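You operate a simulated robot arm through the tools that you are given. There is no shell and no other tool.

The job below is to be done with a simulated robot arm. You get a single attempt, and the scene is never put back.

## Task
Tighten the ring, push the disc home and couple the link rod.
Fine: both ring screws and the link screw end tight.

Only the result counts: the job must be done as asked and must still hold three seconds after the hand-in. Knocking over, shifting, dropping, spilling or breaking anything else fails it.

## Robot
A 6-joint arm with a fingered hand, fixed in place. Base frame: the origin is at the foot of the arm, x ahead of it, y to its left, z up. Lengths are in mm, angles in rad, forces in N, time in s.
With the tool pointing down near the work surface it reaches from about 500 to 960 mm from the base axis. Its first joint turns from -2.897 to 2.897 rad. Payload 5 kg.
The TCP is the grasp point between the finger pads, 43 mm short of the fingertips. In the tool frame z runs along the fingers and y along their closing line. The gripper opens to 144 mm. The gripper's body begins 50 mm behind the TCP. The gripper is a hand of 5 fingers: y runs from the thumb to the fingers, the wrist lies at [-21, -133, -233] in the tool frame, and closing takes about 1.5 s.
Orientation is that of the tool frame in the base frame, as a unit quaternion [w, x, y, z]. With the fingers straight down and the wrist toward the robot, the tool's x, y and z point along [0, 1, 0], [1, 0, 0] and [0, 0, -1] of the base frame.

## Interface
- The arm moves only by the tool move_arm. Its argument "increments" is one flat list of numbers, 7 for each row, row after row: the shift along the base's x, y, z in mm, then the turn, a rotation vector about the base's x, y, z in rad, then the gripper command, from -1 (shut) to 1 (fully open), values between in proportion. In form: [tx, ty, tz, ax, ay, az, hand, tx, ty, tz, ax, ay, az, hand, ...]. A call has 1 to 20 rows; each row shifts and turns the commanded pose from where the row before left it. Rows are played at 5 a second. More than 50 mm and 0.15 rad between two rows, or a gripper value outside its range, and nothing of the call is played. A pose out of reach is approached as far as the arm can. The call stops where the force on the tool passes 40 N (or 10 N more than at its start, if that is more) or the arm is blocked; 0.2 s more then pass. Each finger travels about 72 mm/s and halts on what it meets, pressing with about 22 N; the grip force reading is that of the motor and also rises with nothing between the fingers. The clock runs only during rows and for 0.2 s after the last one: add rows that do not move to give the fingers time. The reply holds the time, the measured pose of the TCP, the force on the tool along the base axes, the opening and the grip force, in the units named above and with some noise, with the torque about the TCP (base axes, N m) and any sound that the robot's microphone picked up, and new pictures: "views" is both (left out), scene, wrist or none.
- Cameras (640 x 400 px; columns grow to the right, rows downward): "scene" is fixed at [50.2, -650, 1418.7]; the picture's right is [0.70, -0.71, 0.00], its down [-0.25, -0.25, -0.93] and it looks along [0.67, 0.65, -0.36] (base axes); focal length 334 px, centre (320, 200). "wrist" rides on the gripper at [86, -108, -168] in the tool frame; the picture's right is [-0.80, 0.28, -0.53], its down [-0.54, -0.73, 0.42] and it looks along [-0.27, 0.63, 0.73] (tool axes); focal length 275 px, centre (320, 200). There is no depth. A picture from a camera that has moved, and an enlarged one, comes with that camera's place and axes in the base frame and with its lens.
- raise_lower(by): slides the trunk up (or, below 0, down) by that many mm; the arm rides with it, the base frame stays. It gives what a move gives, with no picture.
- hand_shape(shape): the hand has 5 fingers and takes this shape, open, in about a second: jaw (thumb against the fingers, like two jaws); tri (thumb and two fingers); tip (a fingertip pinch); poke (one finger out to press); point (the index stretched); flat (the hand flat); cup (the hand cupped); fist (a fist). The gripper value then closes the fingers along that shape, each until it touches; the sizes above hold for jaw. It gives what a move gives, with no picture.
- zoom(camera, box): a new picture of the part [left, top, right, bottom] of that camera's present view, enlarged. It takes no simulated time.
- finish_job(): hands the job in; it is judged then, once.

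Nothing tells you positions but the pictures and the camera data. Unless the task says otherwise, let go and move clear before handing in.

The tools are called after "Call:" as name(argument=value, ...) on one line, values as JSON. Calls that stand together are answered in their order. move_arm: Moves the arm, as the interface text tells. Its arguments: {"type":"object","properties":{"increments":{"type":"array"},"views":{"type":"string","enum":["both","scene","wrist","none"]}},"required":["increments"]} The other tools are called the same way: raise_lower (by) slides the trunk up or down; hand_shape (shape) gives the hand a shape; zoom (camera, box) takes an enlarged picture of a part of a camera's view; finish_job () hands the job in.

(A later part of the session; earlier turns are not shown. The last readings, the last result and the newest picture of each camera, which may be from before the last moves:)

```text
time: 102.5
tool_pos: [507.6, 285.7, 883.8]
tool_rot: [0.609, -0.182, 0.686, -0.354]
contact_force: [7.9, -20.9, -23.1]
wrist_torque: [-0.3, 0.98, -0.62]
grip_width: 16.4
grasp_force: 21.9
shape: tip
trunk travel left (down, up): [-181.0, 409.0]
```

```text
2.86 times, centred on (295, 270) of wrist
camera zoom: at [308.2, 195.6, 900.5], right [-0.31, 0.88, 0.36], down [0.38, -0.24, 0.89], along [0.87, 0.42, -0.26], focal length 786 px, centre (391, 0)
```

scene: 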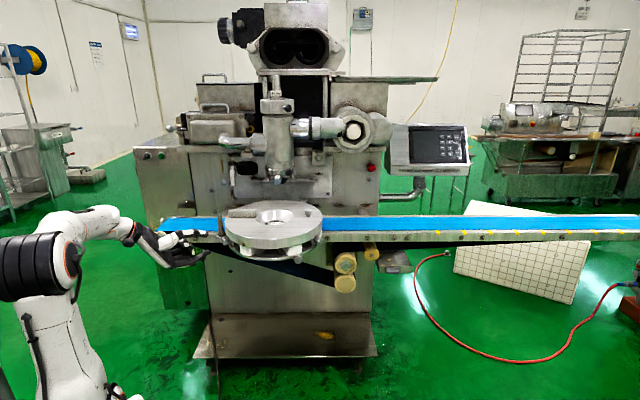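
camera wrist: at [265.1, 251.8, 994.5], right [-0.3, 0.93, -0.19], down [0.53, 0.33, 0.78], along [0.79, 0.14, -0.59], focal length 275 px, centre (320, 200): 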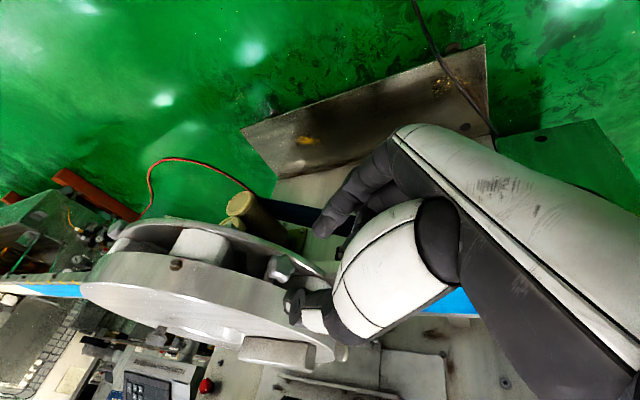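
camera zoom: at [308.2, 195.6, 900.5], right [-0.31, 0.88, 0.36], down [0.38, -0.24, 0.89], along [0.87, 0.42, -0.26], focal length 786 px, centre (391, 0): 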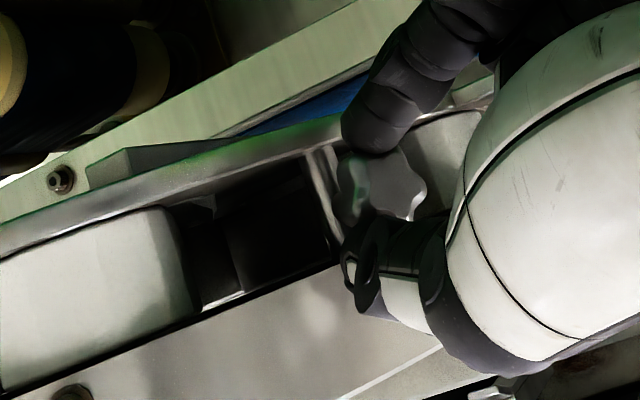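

Resistance has jumped to about 0.54 N·m, so the left screw is seating. One more nudge, then release and compare.

Call:
move_arm(increments=[0, 0, 0.3, 0.116, -0.031, 0, -1, 0, 0, 0.3, 0.116, -0.031, 0, -1], views="none")

Call:
zoom(camera="scene", box=[200, 215, 264, 255])

```text
time: 103.2
tool_pos: [506.3, 282.9, 880.3]
tool_rot: [0.643, -0.1, 0.705, -0.281]
contact_force: [1.5, -15.8, -13.4]
wrist_torque: [-0.22, 0.55, -0.46]
grip_width: 15.4
grasp_force: 22.1
shape: tip
trunk travel left (down, up): [-181.0, 409.0]
stopped in row 2: the force on the tool passed its limit at 42 N (the readings are from after the stop); the commanded pose is now the measured one
```

```text
10.00 times, centred on (232, 235) of scene
camera zoom: at [50.2, -650.0, 1418.7], right [0.7, -0.71, 0.0], down [-0.25, -0.25, -0.93], along [0.67, 0.65, -0.36], focal length 3338 px, centre (1200, -150)
```

zoom: 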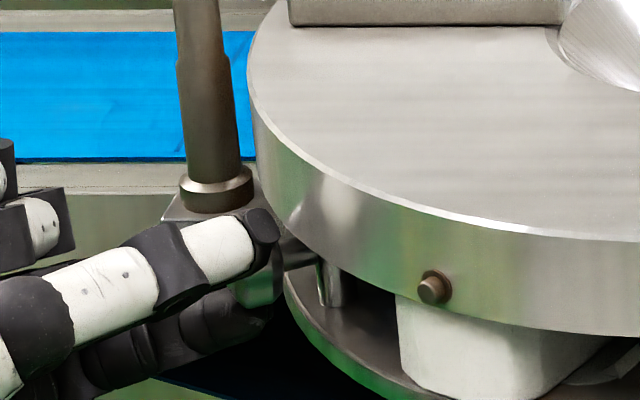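

Call:
move_arm(increments=[0, 0, 0.5, 0, 0, 0, -0.6, 0, 1, 0.5, 0, 0, 0, -0.3, 0, 0.5, 0.5, 0, 0, 0, -0.3, -3, 0.5, 0.5, -0.1265, 0.0339, 0, -0.3, -3, 0.3, 0.5, -0.1265, 0.0339, 0, -0.3, -0.2, -0.3, 0.5, -0.1265, 0.0339, 0, -0.3, -0.2, -0.3, 0.5, -0.1265, 0.0339, 0, -0.3, -0.2, -0.3, 0.5, -0.1265, 0.0339, 0, -0.3, -0.2, -0.3, 0.5, -0.1265, 0.0339, 0, -0.3], views="none")

Call:
zoom(camera="scene", box=[200, 215, 264, 255])

Call:
zoom(camera="wrist", box=[230, 200, 360, 340])

```text
time: 105.2
tool_pos: [497.3, 287.7, 886.9]
tool_rot: [0.489, -0.36, 0.611, -0.508]
contact_force: [0.0, -0.9, -0.1]
wrist_torque: [0.01, 0.02, 0.04]
grip_width: 50.1
grasp_force: 0.1
shape: tip
trunk travel left (down, up): [-181.0, 409.0]
```

```text
10.00 times, centred on (232, 235) of scene
camera zoom: at [50.2, -650.0, 1418.7], right [0.7, -0.71, 0.0], down [-0.25, -0.25, -0.93], along [0.67, 0.65, -0.36], focal length 3338 px, centre (1200, -150)
```

zoom: 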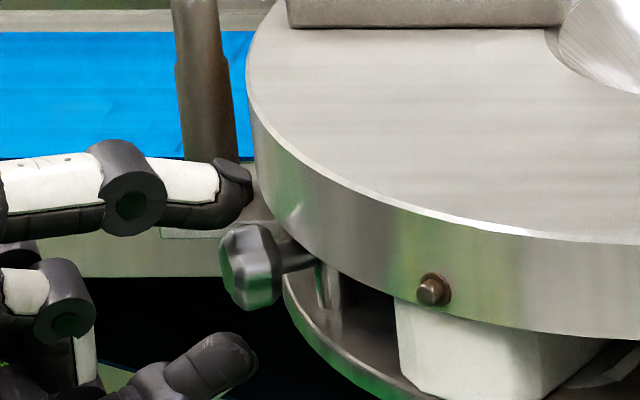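

```text
2.86 times, centred on (295, 270) of wrist
camera zoom: at [307.0, 225.9, 973.5], right [-0.29, 0.95, -0.09], down [0.51, 0.23, 0.83], along [0.81, 0.2, -0.55], focal length 786 px, centre (391, 0)
```

zoom: 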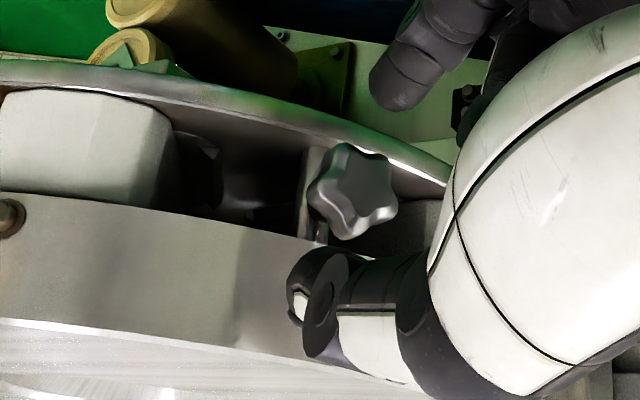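

Call:
move_arm(increments=[7, -2.3, -1.5, 0, 0, 0, -0.3, 0, 0, 0, 0, 0, 0, -0.6, 0, 0, 0, 0, 0, 0, -0.8, 0, 0, 0, 0, 0, 0, -1, 0, 0, 0, 0, 0, 0, -1, 0, 0, 0, 0, 0, 0, -1], views="none")

Call:
move_arm(increments=[0.2, 0.74, 0.1, 0.116, -0.031, 0, -1, 0.2, 0.72, 0.2, 0.116, -0.031, 0, -1, 0.18, 0.7, 0.3, 0.116, -0.031, 0, -1, 0.17, 0.65, 0.39, 0.116, -0.031, 0, -1], views="none")

Call:
zoom(camera="wrist", box=[230, 200, 360, 340])

```text
time: 106.7
tool_pos: [504.2, 285.2, 886.8]
tool_rot: [0.491, -0.359, 0.611, -0.507]
contact_force: [-6.5, -0.2, 2.6]
wrist_torque: [-0.09, -0.34, -0.11]
grip_width: 17.7
grasp_force: 21.9
shape: tip
trunk travel left (down, up): [-181.0, 409.0]
```

```text
time: 107.7
tool_pos: [507.6, 285.4, 884.9]
tool_rot: [0.596, -0.205, 0.68, -0.374]
contact_force: [-1.0, -13.3, -12.9]
wrist_torque: [-0.26, 0.62, -0.43]
grip_width: 17.4
grasp_force: 21.8
shape: tip
trunk travel left (down, up): [-181.0, 409.0]
```

```text
2.86 times, centred on (295, 270) of wrist
camera zoom: at [308.2, 198.5, 911.6], right [-0.3, 0.9, 0.32], down [0.4, -0.18, 0.9], along [0.87, 0.4, -0.31], focal length 786 px, centre (391, 0)
```

zoom: 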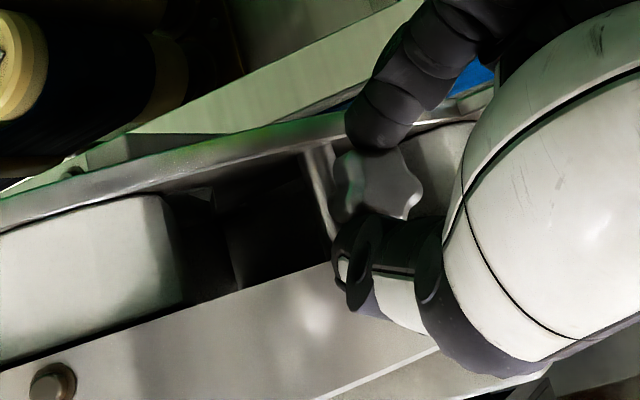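

Call:
move_arm(increments=[0.1, 0.4, 0.3, 0.116, -0.031, 0, -1, 0, 0, 0.4, 0, 0, 0, -0.6, 0, 0.5, 0.5, 0, 0, 0, -0.3, 0, 0.5, 0.5, 0, 0, 0, -0.3, -3, 0.5, 0.5, -0.1265, 0.0339, 0, -0.3, -3, 0.3, 0.5, -0.1265, 0.0339, 0, -0.3, -0.2, -0.3, 0.5, -0.1265, 0.0339, 0, -0.3, -0.2, -0.3, 0.5, -0.1265, 0.0339, 0, -0.3], views="none")

Call:
zoom(camera="scene", box=[200, 215, 264, 255])

Call:
zoom(camera="wrist", box=[230, 200, 360, 340])

```text
time: 109.5
tool_pos: [500.6, 288.5, 890.5]
tool_rot: [0.509, -0.337, 0.624, -0.488]
contact_force: [-0.5, -0.3, 0.6]
wrist_torque: [0.04, 0.01, 0.03]
grip_width: 50.0
grasp_force: 0.0
shape: tip
trunk travel left (down, up): [-181.0, 409.0]
```

```text
10.00 times, centred on (232, 235) of scene
camera zoom: at [50.2, -650.0, 1418.7], right [0.7, -0.71, 0.0], down [-0.25, -0.25, -0.93], along [0.67, 0.65, -0.36], focal length 3338 px, centre (1200, -150)
```

zoom: 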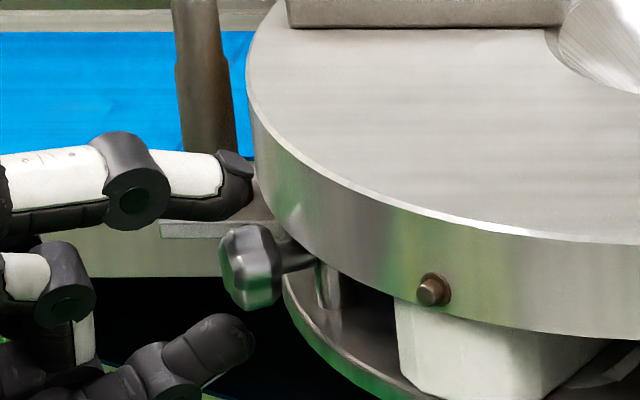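

```text
2.86 times, centred on (295, 270) of wrist
camera zoom: at [307.1, 221.9, 968.6], right [-0.29, 0.96, -0.02], down [0.49, 0.17, 0.85], along [0.82, 0.24, -0.52], focal length 786 px, centre (391, 0)
```

zoom: 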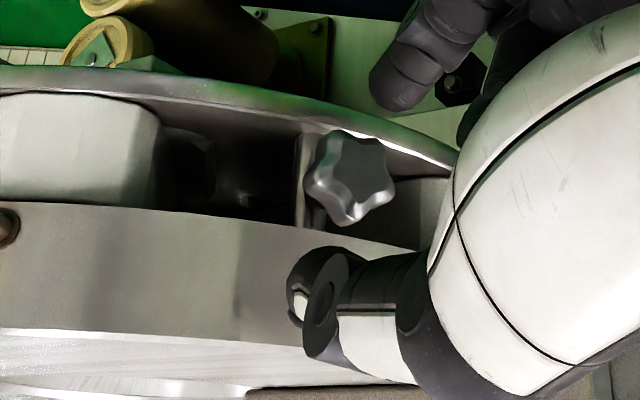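

Both ring screws now sit against firm stops, with the lobes unchanged under torque. Next is pushing the disc home. I'll retreat from the knob, go up, and return to the tool-down posture by the route I came.

Call:
move_arm(increments=[-15, 4, 0, 0, 0, 0, -0.3, -15, 4, 0, 0, 0, 0, -0.3, -15, 4, 0, 0, 0, 0, -0.3], views="none")

Call:
raise_lower(by=260)

Call:
move_arm(increments=[7, 4, 0, 0.126, -0.0337, 0, -0.5, 7, 4, 0, 0.126, -0.0337, 0, -0.7, 7, 4, 0, 0.126, -0.0337, 0, -1, 7, 4, 0, 0.126, -0.0337, 0, -1, 7, 4, 0, 0.126, -0.0337, 0, -1, 7, 4, 0, 0.126, -0.0337, 0, -1, 7, 4, 0, 0.126, -0.0337, 0, -1, 7, 4, 0, 0.126, -0.0337, 0, -1, 7, 4, 0, 0.126, -0.0337, 0, -1, 7, 4, 0, 0.126, -0.0337, 0, -1], views="scene")

```text
time: 110.2
tool_pos: [456.0, 301.2, 889.6]
tool_rot: [0.51, -0.336, 0.624, -0.487]
contact_force: [0.6, -0.4, -0.1]
wrist_torque: [0.04, -0.02, 0.03]
grip_width: 50.1
grasp_force: 0.1
shape: tip
trunk travel left (down, up): [-181.0, 409.0]
```

```text
time: 112.9
tool_pos: [455.1, 300.6, 1150.6]
tool_rot: [0.509, -0.336, 0.624, -0.488]
contact_force: [-0.1, -0.6, 0.8]
wrist_torque: [0.02, -0.03, -0.03]
grip_width: 50.1
grasp_force: 0.0
shape: tip
trunk travel left (down, up): [-441.0, 149.0]
```

```text
time: 115.1
tool_pos: [524.4, 341.4, 1151.2]
tool_rot: [0.7, 0.108, 0.702, -0.074]
contact_force: [-0.5, 0.1, -0.2]
wrist_torque: [0.02, -0.01, 0.02]
grip_width: 0.1
grasp_force: 21.6
shape: tip
trunk travel left (down, up): [-441.0, 149.0]
```

scene: 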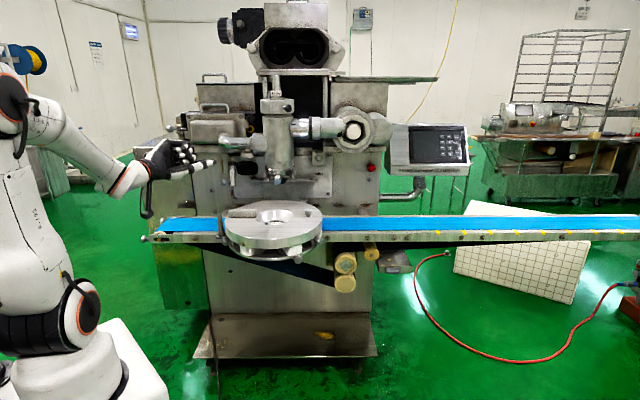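

Call:
move_arm(increments=[-8.6, -1, 3.2, 0.0364, 0.138, 0.0067, -1, -8.6, -1, 3.2, 0.0364, 0.138, 0.0067, -1, -8.6, -1, 3.2, 0.0364, 0.138, 0.0067, -1, -8.6, -1, 3.2, 0.0364, 0.138, 0.0067, -1, -8.6, -1, 3.2, 0.0364, 0.138, 0.0067, -1, -8.6, -1, 3.2, 0.0364, 0.138, 0.0067, -1, -8.6, -1, 3.2, 0.0364, 0.138, 0.0067, -1, -8.6, -1, 3.2, 0.0364, 0.138, 0.0067, -1, -8.6, -1, 3.2, 0.0364, 0.138, 0.0067, -1, -8.6, -1, 3.2, 0.0364, 0.138, 0.0067, -1, -8.6, -1, 3.2, 0.0364, 0.138, 0.0067, -1])

```text
time: 117.5
tool_pos: [430.2, 330.2, 1186.0]
tool_rot: [-0.004, 0.128, 0.991, 0.024]
contact_force: [0.4, 0.2, 0.4]
wrist_torque: [0.0, -0.02, 0.04]
grip_width: 0.0
grasp_force: 22.2
shape: tip
trunk travel left (down, up): [-441.0, 149.0]
camera wrist: at [318.3, 238.7, 1349.5], right [0.84, 0.05, 0.54], down [0.34, -0.82, -0.46], along [0.42, 0.57, -0.71], focal length 275 px, centre (320, 200)
```

scene: 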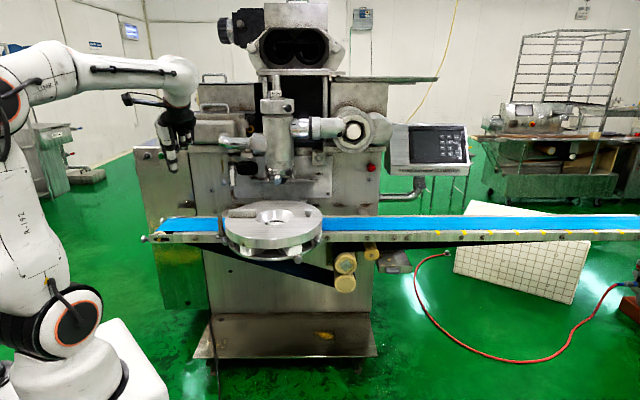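
wrist: 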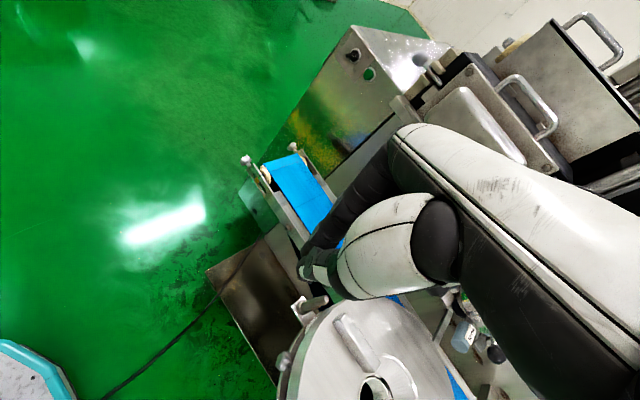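

Call:
move_arm(increments=[11.7, -38.3, 0, 0, 0, -0.0873, -1, 11.7, -38.3, 0, 0, 0, -0.0873, -1, 11.7, -38.3, 0, 0, 0, -0.0873, -1, 11.7, -38.3, 0, 0, 0, -0.0873, -1, 11.7, -38.3, 0, 0, 0, -0.0873, -1, 11.7, -38.3, 0, 0, 0, -0.0873, -1, 4.1, -7, 0, 0.0926, -0.0926, 0, -1, 4.1, -7, 0, 0.0926, -0.0926, 0, -1, 4.1, -7, 0, 0.0926, -0.0926, 0, -1, 4.1, -7, 0, 0.0926, -0.0926, 0, -1, 4.1, -7, 0, 0.0926, -0.0926, 0, -1, 4.1, -7, 0, 0.0926, -0.0926, 0, -1, 4.1, -7, 0, 0.0926, -0.0926, 0, -1, 4.1, -7, 0, 0.0926, -0.0926, 0, -1])

```text
time: 120.5
tool_pos: [533.7, 44.0, 1185.3]
tool_rot: [0.196, 0.323, 0.79, 0.482]
contact_force: [-0.6, 0.0, -0.9]
wrist_torque: [-0.02, 0.0, -0.04]
grip_width: 0.0
grasp_force: 22.2
shape: tip
trunk travel left (down, up): [-441.0, 149.0]
camera wrist: at [332.2, -38.0, 1166.2], right [0.33, -0.81, 0.49], down [0.42, -0.35, -0.84], along [0.85, 0.48, 0.22], focal length 275 px, centre (320, 200)
```

scene: 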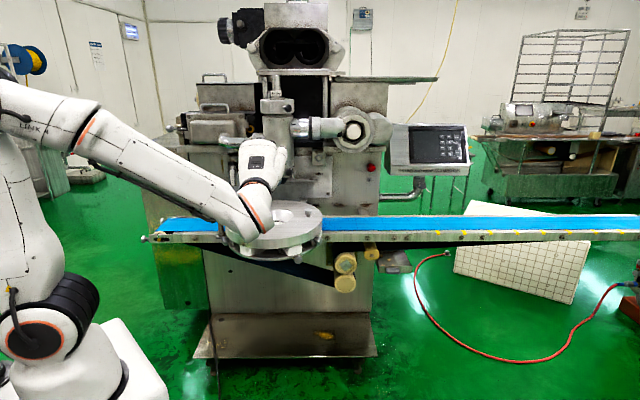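
wrist: 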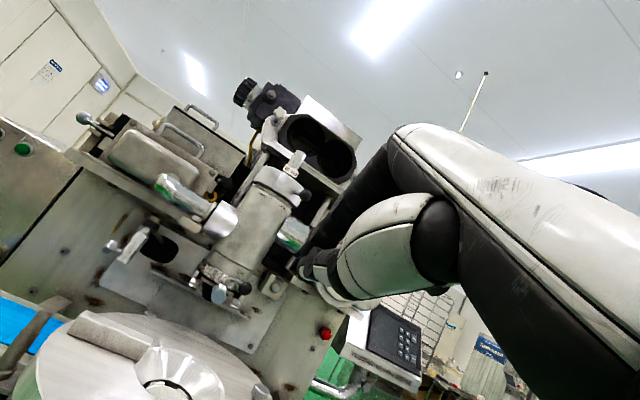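

Call:
raise_lower(by=-235)

Call:
move_arm(increments=[0, 0, 0, 0, 0, 0, -1])

Call:
zoom(camera="scene", box=[200, 180, 360, 280])

```text
time: 123.0
tool_pos: [535.0, 44.9, 951.7]
tool_rot: [0.195, 0.322, 0.791, 0.483]
contact_force: [0.4, -0.1, -0.1]
wrist_torque: [-0.01, -0.02, 0.0]
grip_width: 0.0
grasp_force: 21.9
shape: tip
trunk travel left (down, up): [-206.0, 384.0]
```

```text
time: 123.4
tool_pos: [534.4, 45.0, 951.6]
tool_rot: [0.195, 0.323, 0.791, 0.482]
contact_force: [-0.2, 0.0, 0.2]
wrist_torque: [0.01, 0.0, 0.01]
grip_width: 0.2
grasp_force: 21.9
shape: tip
trunk travel left (down, up): [-206.0, 384.0]
camera wrist: at [332.1, -37.9, 931.5], right [0.33, -0.8, 0.5], down [0.42, -0.35, -0.84], along [0.85, 0.48, 0.22], focal length 275 px, centre (320, 200)
```

scene: 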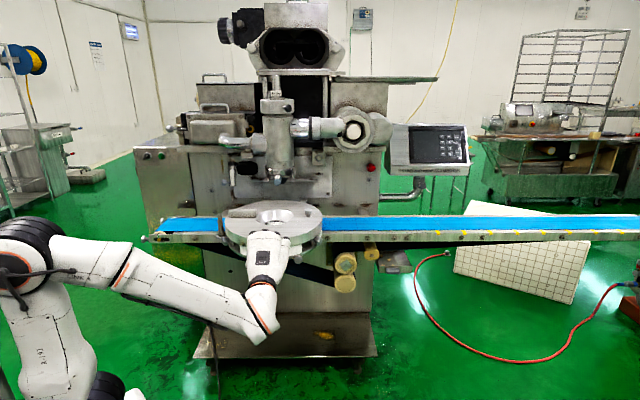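
wrist: 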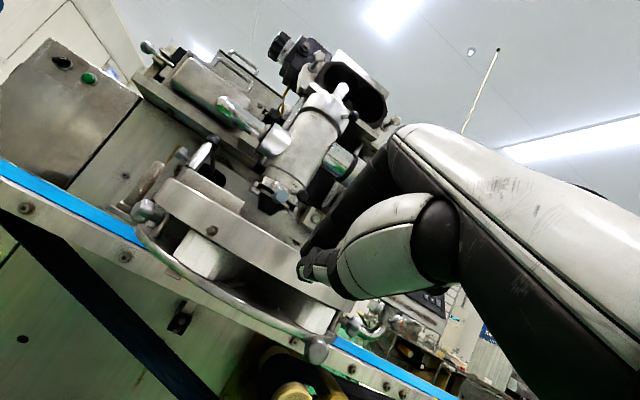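

```text
4.00 times, centred on (280, 230) of scene
camera zoom: at [50.2, -650.0, 1418.7], right [0.7, -0.71, 0.0], down [-0.25, -0.25, -0.93], along [0.67, 0.65, -0.36], focal length 1335 px, centre (480, 80)
```

zoom: 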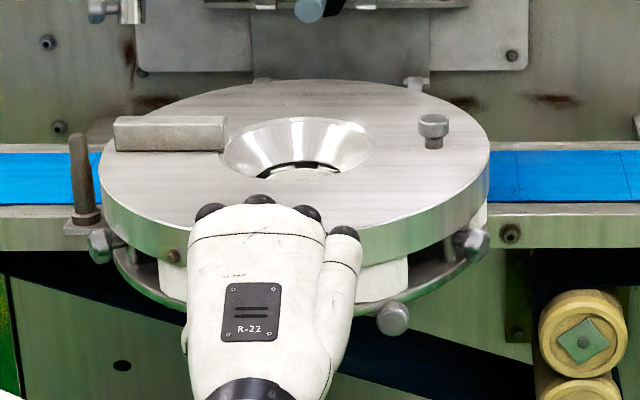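

Hand is in front of the rim at rim height. I'll push slowly along the machine's depth direction.

Call:
move_arm(increments=[5, 5, 0, 0, 0, 0, -1, 5, 5, 0, 0, 0, 0, -1, 5, 5, 0, 0, 0, 0, -1, 5, 5, 0, 0, 0, 0, -1, 4, 4, 0, 0, 0, 0, -1, 4, 4, 0, 0, 0, 0, -1, 4, 4, 0, 0, 0, 0, -1, 4, 4, 0, 0, 0, 0, -1, 4, 4, 0, 0, 0, 0, -1])

Call:
zoom(camera="scene", box=[200, 180, 360, 280])

```text
time: 125.4
tool_pos: [574.3, 84.4, 951.4]
tool_rot: [0.196, 0.323, 0.79, 0.482]
contact_force: [-3.5, -4.7, 0.9]
wrist_torque: [-0.01, -0.02, -0.02]
grip_width: 0.0
grasp_force: 22.0
shape: tip
trunk travel left (down, up): [-206.0, 384.0]
camera wrist: at [372.1, 1.4, 931.5], right [0.33, -0.8, 0.5], down [0.42, -0.35, -0.84], along [0.85, 0.48, 0.22], focal length 275 px, centre (320, 200)
```

scene: 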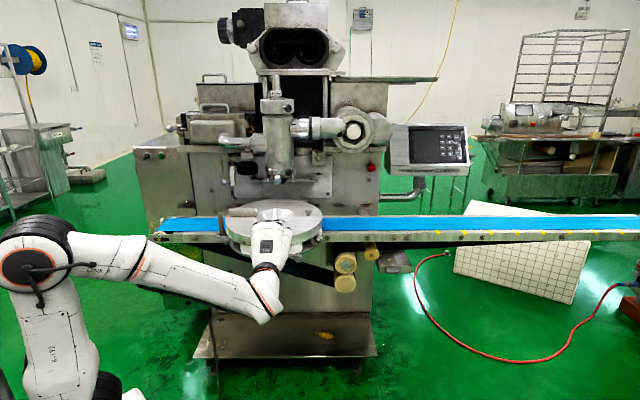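
wrist: 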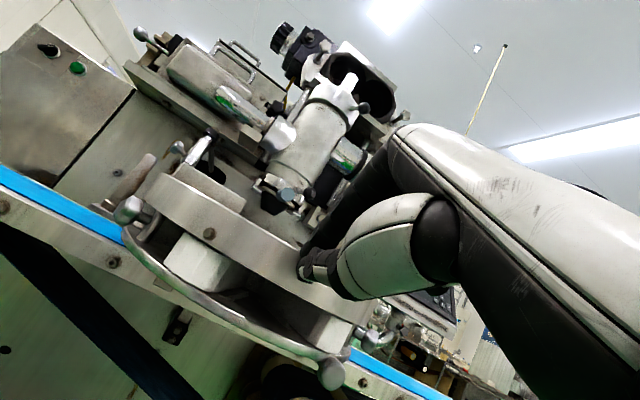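

```text
4.00 times, centred on (280, 230) of scene
camera zoom: at [50.2, -650.0, 1418.7], right [0.7, -0.71, 0.0], down [-0.25, -0.25, -0.93], along [0.67, 0.65, -0.36], focal length 1335 px, centre (480, 80)
```

zoom: 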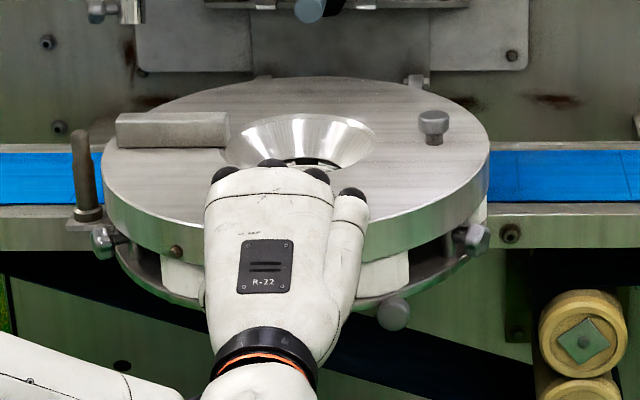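

The disc slides back under a light force of about 6 N, with the ring moving along. Continuing the push in stages.

Call:
move_arm(increments=[5, 5, 0, 0, 0, 0, -1, 5, 5, 0, 0, 0, 0, -1, 5, 5, 0, 0, 0, 0, -1, 5, 5, 0, 0, 0, 0, -1, 5, 5, 0, 0, 0, 0, -1, 5, 5, 0, 0, 0, 0, -1, 5, 5, 0, 0, 0, 0, -1, 5, 5, 0, 0, 0, 0, -1, 5, 5, 0, 0, 0, 0, -1, 5, 5, 0, 0, 0, 0, -1, 5, 5, 0, 0, 0, 0, -1, 5, 5, 0, 0, 0, 0, -1])

Call:
zoom(camera="scene", box=[200, 130, 360, 280])

```text
time: 128.0
tool_pos: [634.3, 145.2, 949.2]
tool_rot: [0.195, 0.322, 0.791, 0.482]
contact_force: [0.4, -0.9, 0.5]
wrist_torque: [0.01, 0.01, -0.03]
grip_width: 0.0
grasp_force: 22.4
shape: tip
trunk travel left (down, up): [-206.0, 384.0]
camera wrist: at [432.3, 62.3, 931.1], right [0.33, -0.8, 0.5], down [0.42, -0.35, -0.84], along [0.85, 0.48, 0.22], focal length 275 px, centre (320, 200)
```

scene: 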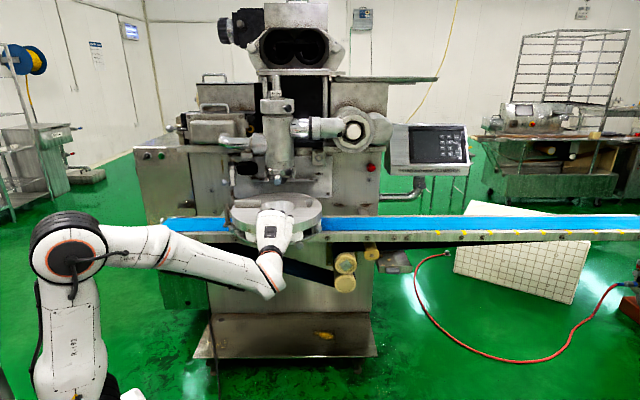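
wrist: 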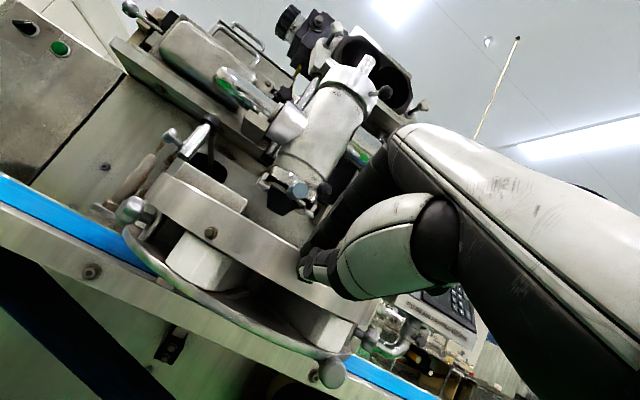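

```text
2.67 times, centred on (280, 205) of scene
camera zoom: at [50.2, -650.0, 1418.7], right [0.7, -0.71, 0.0], down [-0.25, -0.25, -0.93], along [0.67, 0.65, -0.36], focal length 890 px, centre (427, 187)
```

zoom: 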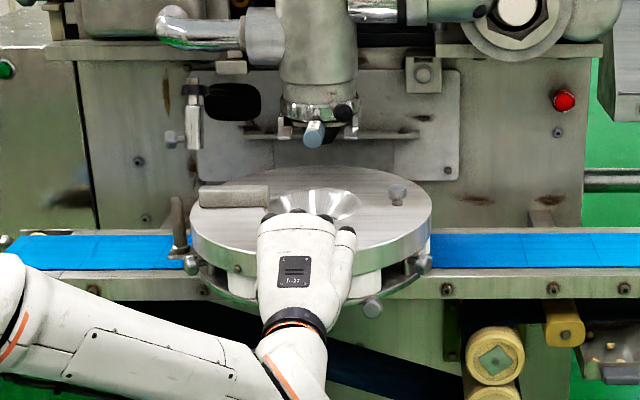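

Call:
move_arm(increments=[5, 5, 0, 0, 0, 0, -1, 5, 5, 0, 0, 0, 0, -1, 5, 5, 0, 0, 0, 0, -1, 5, 5, 0, 0, 0, 0, -1, 5, 5, 0, 0, 0, 0, -1, 5, 5, 0, 0, 0, 0, -1, 5, 5, 0, 0, 0, 0, -1, 5, 5, 0, 0, 0, 0, -1, 5, 5, 0, 0, 0, 0, -1, 5, 5, 0, 0, 0, 0, -1, 5, 5, 0, 0, 0, 0, -1, 5, 5, 0, 0, 0, 0, -1])

Call:
zoom(camera="scene", box=[200, 130, 360, 280])

```text
time: 130.6
tool_pos: [693.8, 205.3, 950.6]
tool_rot: [0.195, 0.323, 0.791, 0.482]
contact_force: [0.5, -0.4, 1.0]
wrist_torque: [-0.01, 0.02, -0.04]
grip_width: 0.3
grasp_force: 22.1
shape: tip
trunk travel left (down, up): [-206.0, 384.0]
camera wrist: at [491.7, 122.0, 931.2], right [0.33, -0.8, 0.5], down [0.42, -0.35, -0.84], along [0.85, 0.48, 0.22], focal length 275 px, centre (320, 200)
```

scene: 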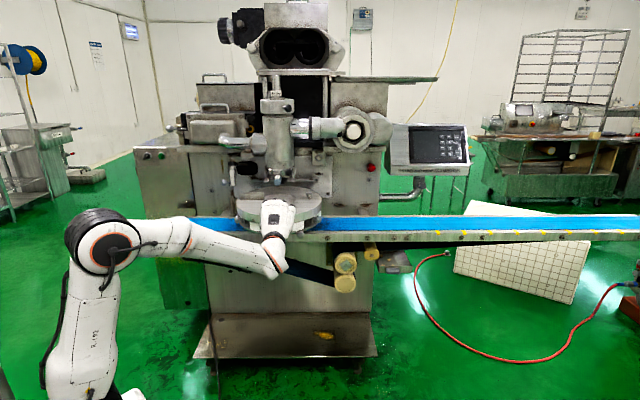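
wrist: 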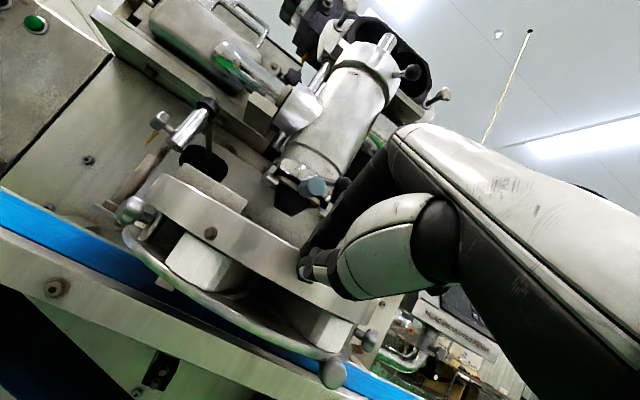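

```text
2.67 times, centred on (280, 205) of scene
camera zoom: at [50.2, -650.0, 1418.7], right [0.7, -0.71, 0.0], down [-0.25, -0.25, -0.93], along [0.67, 0.65, -0.36], focal length 890 px, centre (427, 187)
```

zoom: 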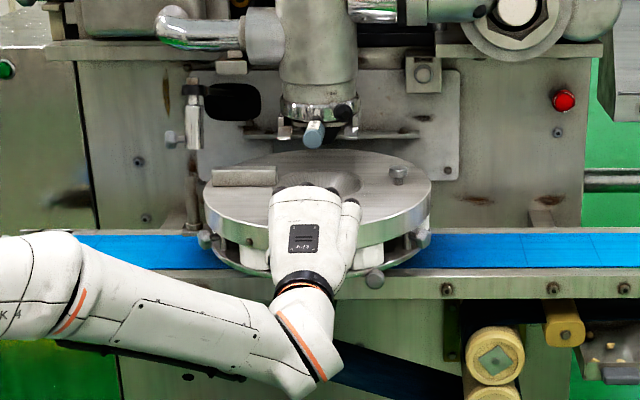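

Call:
move_arm(increments=[4, 4, 0, 0, 0, 0, -1, 4, 4, 0, 0, 0, 0, -1, 4, 4, 0, 0, 0, 0, -1, 3, 3, 0, 0, 0, 0, -1, 3, 3, 0, 0, 0, 0, -1, 2, 2, 0, 0, 0, 0, -1])

Call:
zoom(camera="scene", box=[200, 130, 360, 280])

```text
time: 132.0
tool_pos: [714.2, 224.2, 951.6]
tool_rot: [0.195, 0.323, 0.791, 0.482]
contact_force: [-0.7, -1.9, -0.1]
wrist_torque: [-0.03, 0.0, -0.04]
grip_width: 0.1
grasp_force: 21.8
shape: tip
trunk travel left (down, up): [-206.0, 384.0]
camera wrist: at [512.3, 142.1, 931.3], right [0.33, -0.8, 0.5], down [0.42, -0.35, -0.84], along [0.85, 0.48, 0.22], focal length 275 px, centre (320, 200)
```

scene: 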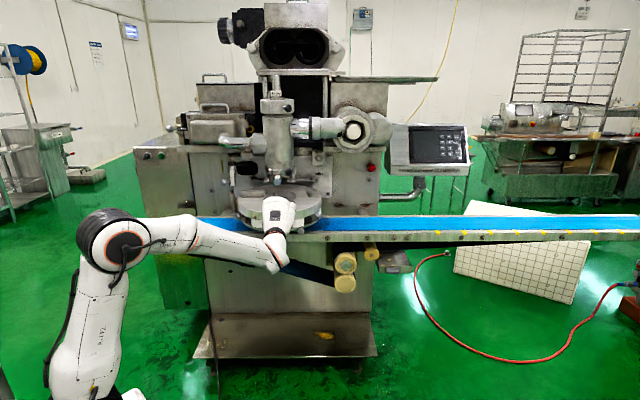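
wrist: 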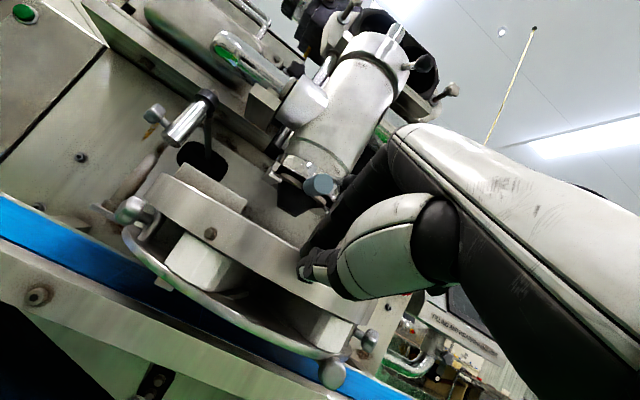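

```text
2.67 times, centred on (280, 205) of scene
camera zoom: at [50.2, -650.0, 1418.7], right [0.7, -0.71, 0.0], down [-0.25, -0.25, -0.93], along [0.67, 0.65, -0.36], focal length 890 px, centre (427, 187)
```

zoom: 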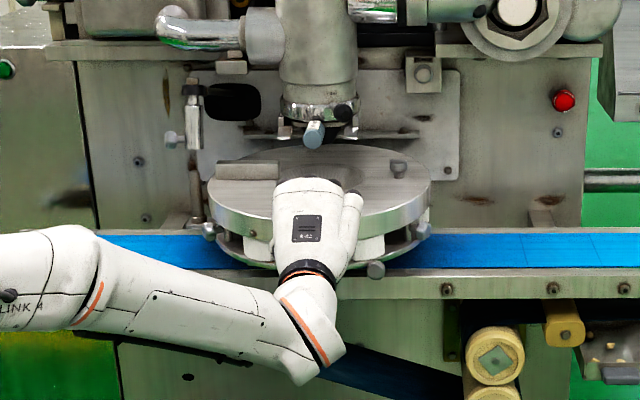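

Call:
move_arm(increments=[2, 2, 0, 0, 0, 0, -1, 2, 2, 0, 0, 0, 0, -1, 2, 2, 0, 0, 0, 0, -1, 2, 2, 0, 0, 0, 0, -1], views="none")

Call:
zoom(camera="scene", box=[200, 130, 360, 280])

```text
time: 133.0
tool_pos: [722.6, 232.3, 950.0]
tool_rot: [0.196, 0.323, 0.79, 0.482]
contact_force: [-1.1, -2.1, 0.7]
wrist_torque: [-0.02, 0.0, 0.01]
grip_width: 0.1
grasp_force: 22.4
shape: tip
trunk travel left (down, up): [-206.0, 384.0]
```

```text
2.67 times, centred on (280, 205) of scene
camera zoom: at [50.2, -650.0, 1418.7], right [0.7, -0.71, 0.0], down [-0.25, -0.25, -0.93], along [0.67, 0.65, -0.36], focal length 890 px, centre (427, 187)
```

zoom: 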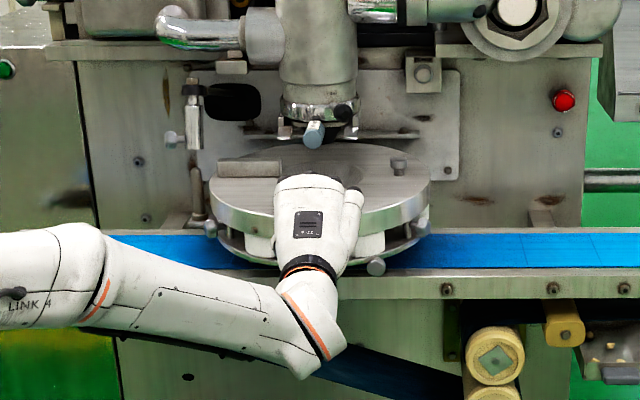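

Call:
move_arm(increments=[2, 2, 0, 0, 0, 0, -1, 2, 2, 0, 0, 0, 0, -1, 2, 2, 0, 0, 0, 0, -1, 2, 2, 0, 0, 0, 0, -1, 2, 2, 0, 0, 0, 0, -1, 2, 2, 0, 0, 0, 0, -1], views="none")

Call:
zoom(camera="scene", box=[220, 130, 320, 230])

```text
time: 134.4
tool_pos: [734.6, 245.6, 950.3]
tool_rot: [0.195, 0.323, 0.791, 0.481]
contact_force: [0.2, 0.7, -0.2]
wrist_torque: [0.02, 0.04, -0.01]
grip_width: 0.0
grasp_force: 22.1
shape: tip
trunk travel left (down, up): [-206.0, 384.0]
```

```text
4.00 times, centred on (270, 180) of scene
camera zoom: at [50.2, -650.0, 1418.7], right [0.7, -0.71, 0.0], down [-0.25, -0.25, -0.93], along [0.67, 0.65, -0.36], focal length 1335 px, centre (520, 280)
```

zoom: 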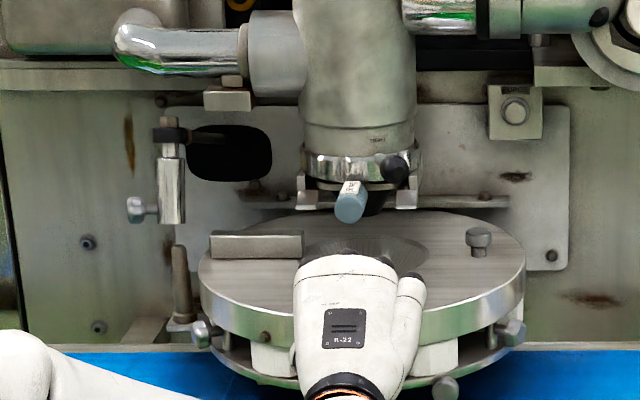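

Call:
move_arm(increments=[2, 2, 0, 0, 0, 0, -1, 2, 2, 0, 0, 0, 0, -1, 2, 2, 0, 0, 0, 0, -1, 2, 2, 0, 0, 0, 0, -1], views="none")

Call:
zoom(camera="scene", box=[220, 130, 320, 230])

```text
time: 135.4
tool_pos: [740.4, 249.2, 952.9]
tool_rot: [0.196, 0.323, 0.79, 0.483]
contact_force: [-24.4, -18.8, 3.9]
wrist_torque: [-0.14, 0.23, 0.23]
grip_width: 0.1
grasp_force: 21.8
shape: tip
trunk travel left (down, up): [-206.0, 384.0]
```

```text
4.00 times, centred on (270, 180) of scene
camera zoom: at [50.2, -650.0, 1418.7], right [0.7, -0.71, 0.0], down [-0.25, -0.25, -0.93], along [0.67, 0.65, -0.36], focal length 1335 px, centre (520, 280)
```

zoom: 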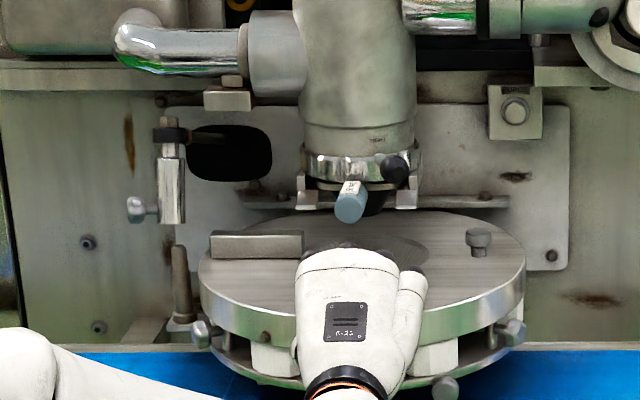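

The push force rose to about 31 N and the disc stopped moving, with the post now under the link sleeve: the disc is home. I'll back off and move left for a close look at the link sleeve and post.

Call:
move_arm(increments=[-10, -10, 0, 0, 0, 0, -1, -15, -15, 0, 0, 0, 0, -1, -5, -5, 20, 0, 0, 0, -1, 0, 0, 30, 0, 0, 0, -1, -10, 30, 0, 0, 0, 0, -1, -10, 30, 0, 0, 0, 0, -1, -10, 30, 0, 0, 0, 0, -1, -10, 30, 0, 0, 0, 0, -1])

Call:
zoom(camera="wrist", box=[100, 60, 320, 260])

Call:
zoom(camera="scene", box=[235, 150, 283, 220])

```text
time: 137.2
tool_pos: [671.3, 342.2, 1001.4]
tool_rot: [0.195, 0.323, 0.791, 0.482]
contact_force: [0.0, -0.4, 0.6]
wrist_torque: [0.05, 0.02, 0.05]
grip_width: 0.1
grasp_force: 21.6
shape: tip
trunk travel left (down, up): [-206.0, 384.0]
camera wrist: at [469.8, 259.8, 982.1], right [0.33, -0.8, 0.5], down [0.42, -0.35, -0.84], along [0.85, 0.48, 0.22], focal length 275 px, centre (320, 200)
```

scene: 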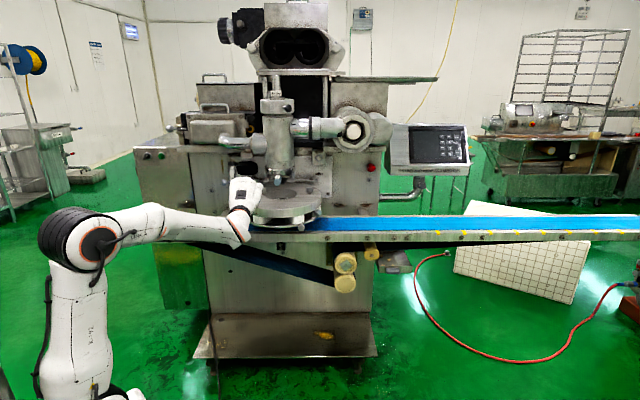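
wrist: 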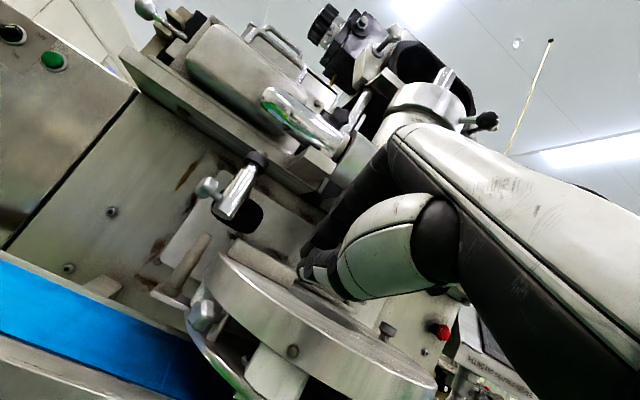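

```text
2.00 times, centred on (210, 160) of wrist
camera zoom: at [469.8, 259.8, 982.1], right [0.33, -0.8, 0.5], down [0.42, -0.35, -0.84], along [0.85, 0.48, 0.22], focal length 551 px, centre (540, 280)
```

zoom: 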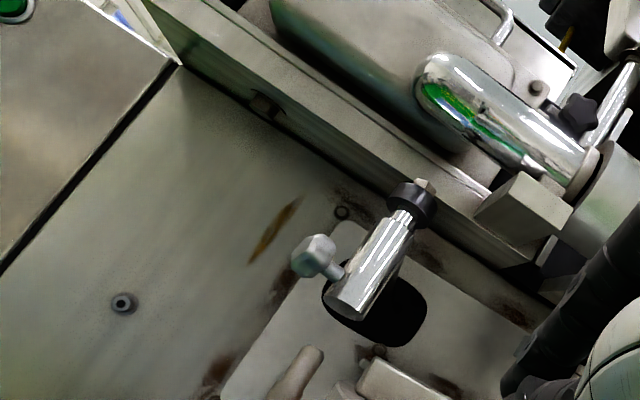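

```text
5.71 times, centred on (259, 185) of scene
camera zoom: at [50.2, -650.0, 1418.7], right [0.7, -0.71, 0.0], down [-0.25, -0.25, -0.93], along [0.67, 0.65, -0.36], focal length 1907 px, centre (669, 286)
```

zoom: 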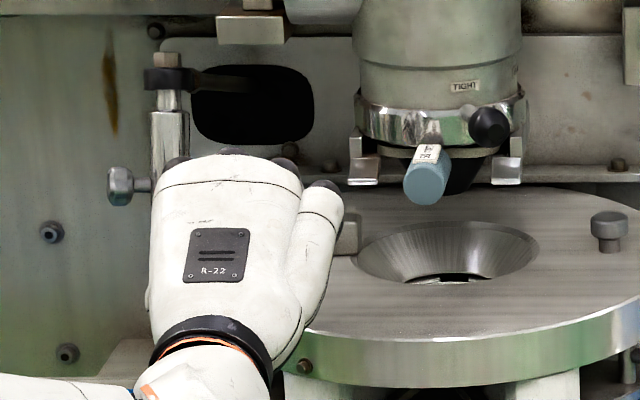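

The sleeve sits on a slim rod above the post with its knob pointing left. I need to know whether the post is truly under it, so I'll take a picture from higher up.

Call:
raise_lower(by=180)

Call:
move_arm(increments=[-16, 0, 4, -0.0926, 0.0926, 0, -1, -16, 0, 4, -0.0926, 0.0926, 0, -1, -16, 0, 4, -0.0926, 0.0926, 0, -1, -16, 0, 4, -0.0926, 0.0926, 0, -1, -16, 0, 4, -0.0926, 0.0926, 0, -1, -16, 0, 4, -0.0926, 0.0926, 0, -1, -16, 0, 4, -0.0926, 0.0926, 0, -1, -16, 0, 4, -0.0926, 0.0926, 0, -1])

Call:
zoom(camera="wrist", box=[200, 80, 360, 240])

Call:
zoom(camera="scene", box=[235, 150, 283, 220])

```text
time: 139.2
tool_pos: [672.5, 341.1, 1181.4]
tool_rot: [0.195, 0.323, 0.791, 0.482]
contact_force: [-0.8, 0.0, -0.3]
wrist_torque: [0.02, 0.0, 0.0]
grip_width: 0.0
grasp_force: 22.1
shape: tip
trunk travel left (down, up): [-386.0, 204.0]
```

```text
time: 141.0
tool_pos: [543.8, 343.0, 1213.2]
tool_rot: [0.004, 0.382, 0.924, 0.022]
contact_force: [-0.6, -0.1, 0.1]
wrist_torque: [0.06, -0.04, -0.03]
grip_width: 0.0
grasp_force: 22.2
shape: tip
trunk travel left (down, up): [-386.0, 204.0]
camera wrist: at [400.8, 318.9, 1376.3], right [0.75, -0.38, 0.54], down [-0.12, -0.88, -0.46], along [0.65, 0.28, -0.71], focal length 275 px, centre (320, 200)
```

scene: 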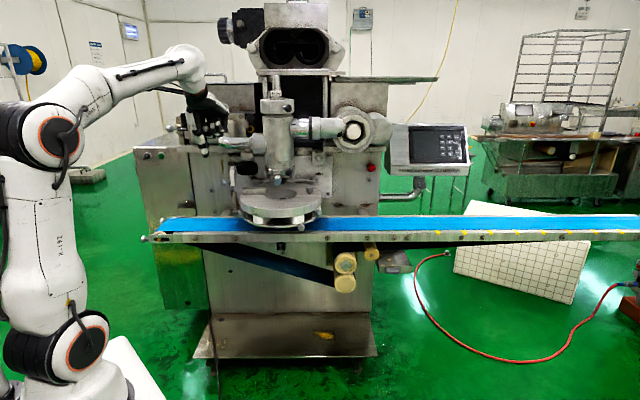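
wrist: 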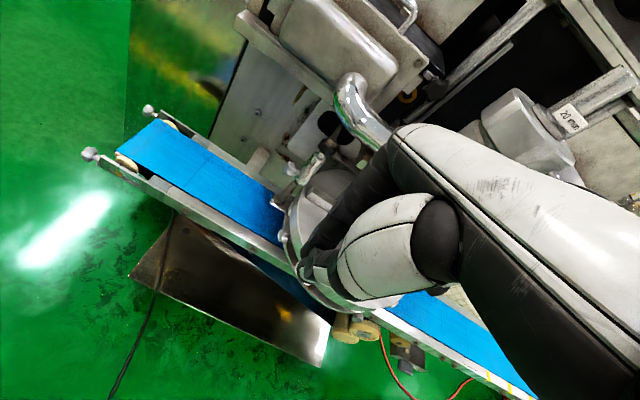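

```text
2.50 times, centred on (280, 160) of wrist
camera zoom: at [400.8, 318.9, 1376.3], right [0.75, -0.38, 0.54], down [-0.12, -0.88, -0.46], along [0.65, 0.28, -0.71], focal length 688 px, centre (420, 300)
```

zoom: 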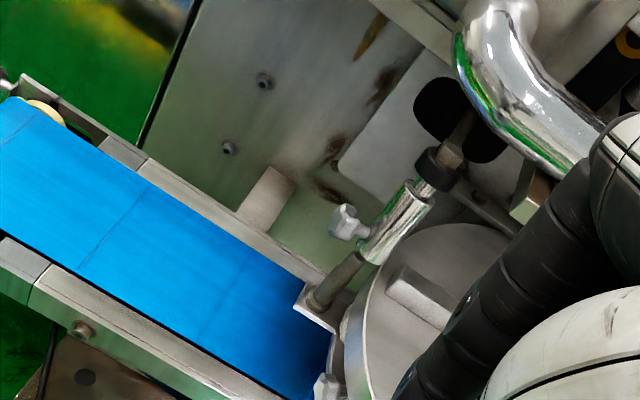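

```text
5.71 times, centred on (259, 185) of scene
camera zoom: at [50.2, -650.0, 1418.7], right [0.7, -0.71, 0.0], down [-0.25, -0.25, -0.93], along [0.67, 0.65, -0.36], focal length 1907 px, centre (669, 286)
```

zoom: 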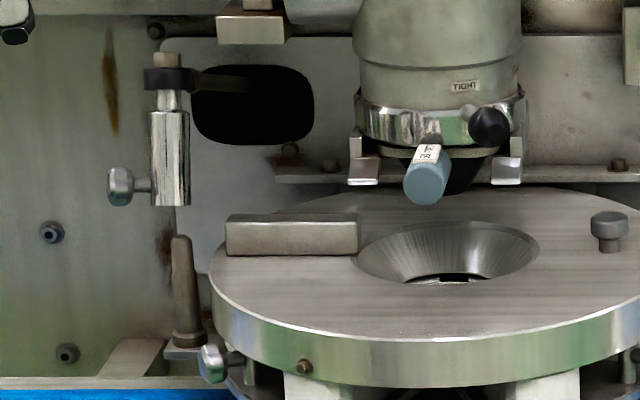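

Call:
zoom(camera="wrist", box=[260, 130, 320, 210])

Call:
zoom(camera="scene", box=[240, 150, 280, 220])

```text
5.00 times, centred on (290, 170) of wrist
camera zoom: at [400.8, 318.9, 1376.3], right [0.75, -0.38, 0.54], down [-0.12, -0.88, -0.46], along [0.65, 0.28, -0.71], focal length 1376 px, centre (470, 350)
```

zoom: 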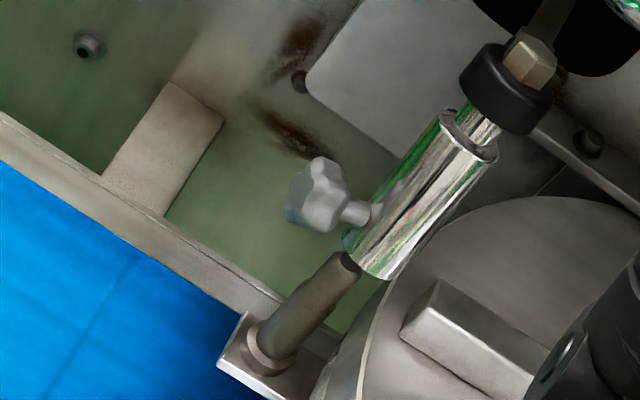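

```text
5.71 times, centred on (260, 185) of scene
camera zoom: at [50.2, -650.0, 1418.7], right [0.7, -0.71, 0.0], down [-0.25, -0.25, -0.93], along [0.67, 0.65, -0.36], focal length 1907 px, centre (663, 286)
```

zoom: 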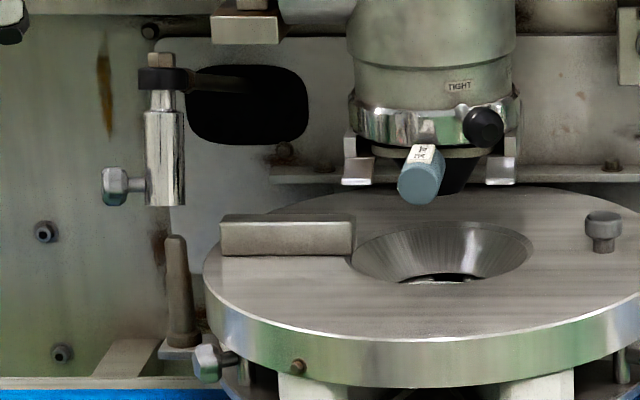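

The picture comparison says the post is aligned sideways but sits 20–30 mm deeper than the sleeve. Before deciding, I want to see how the sleeve moves, so I'll rotate into a forward-and-down approach in front of it.

Call:
move_arm(increments=[7.4, 6.7, -9.5, 0, -0.0668, 0.114, -1, 7.4, 6.7, -9.5, 0, -0.0668, 0.114, -1, 7.4, 6.7, -9.5, 0, -0.0668, 0.114, -1, 7.4, 6.7, -9.5, 0, -0.0668, 0.114, -1, 7.4, 6.7, -9.5, 0, -0.0668, 0.114, -1, 7.4, 6.7, -9.5, 0, -0.0668, 0.114, -1, 7.4, 6.7, -9.5, 0, -0.0668, 0.114, -1])

```text
time: 142.6
tool_pos: [595.0, 389.8, 1147.4]
tool_rot: [0.204, -0.021, 0.973, 0.109]
contact_force: [0.6, -0.1, 0.2]
wrist_torque: [-0.02, -0.03, 0.02]
grip_width: 0.1
grasp_force: 22.2
shape: tip
trunk travel left (down, up): [-386.0, 204.0]
camera wrist: at [458.9, 246.3, 1239.8], right [0.5, 0.16, 0.85], down [0.72, -0.62, -0.31], along [0.48, 0.77, -0.42], focal length 275 px, centre (320, 200)
```

scene: 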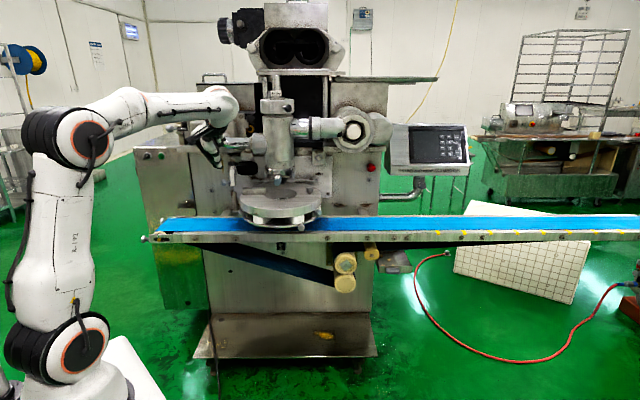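
wrist: 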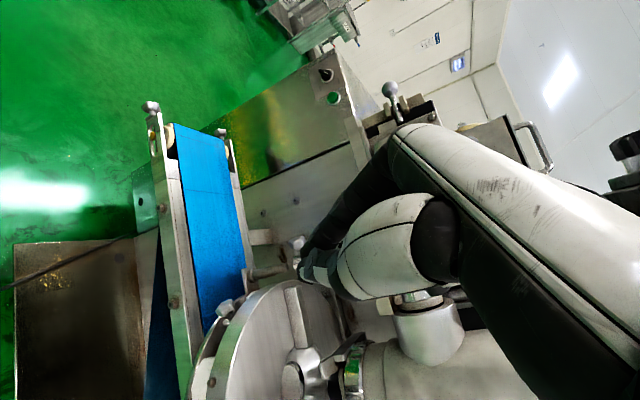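

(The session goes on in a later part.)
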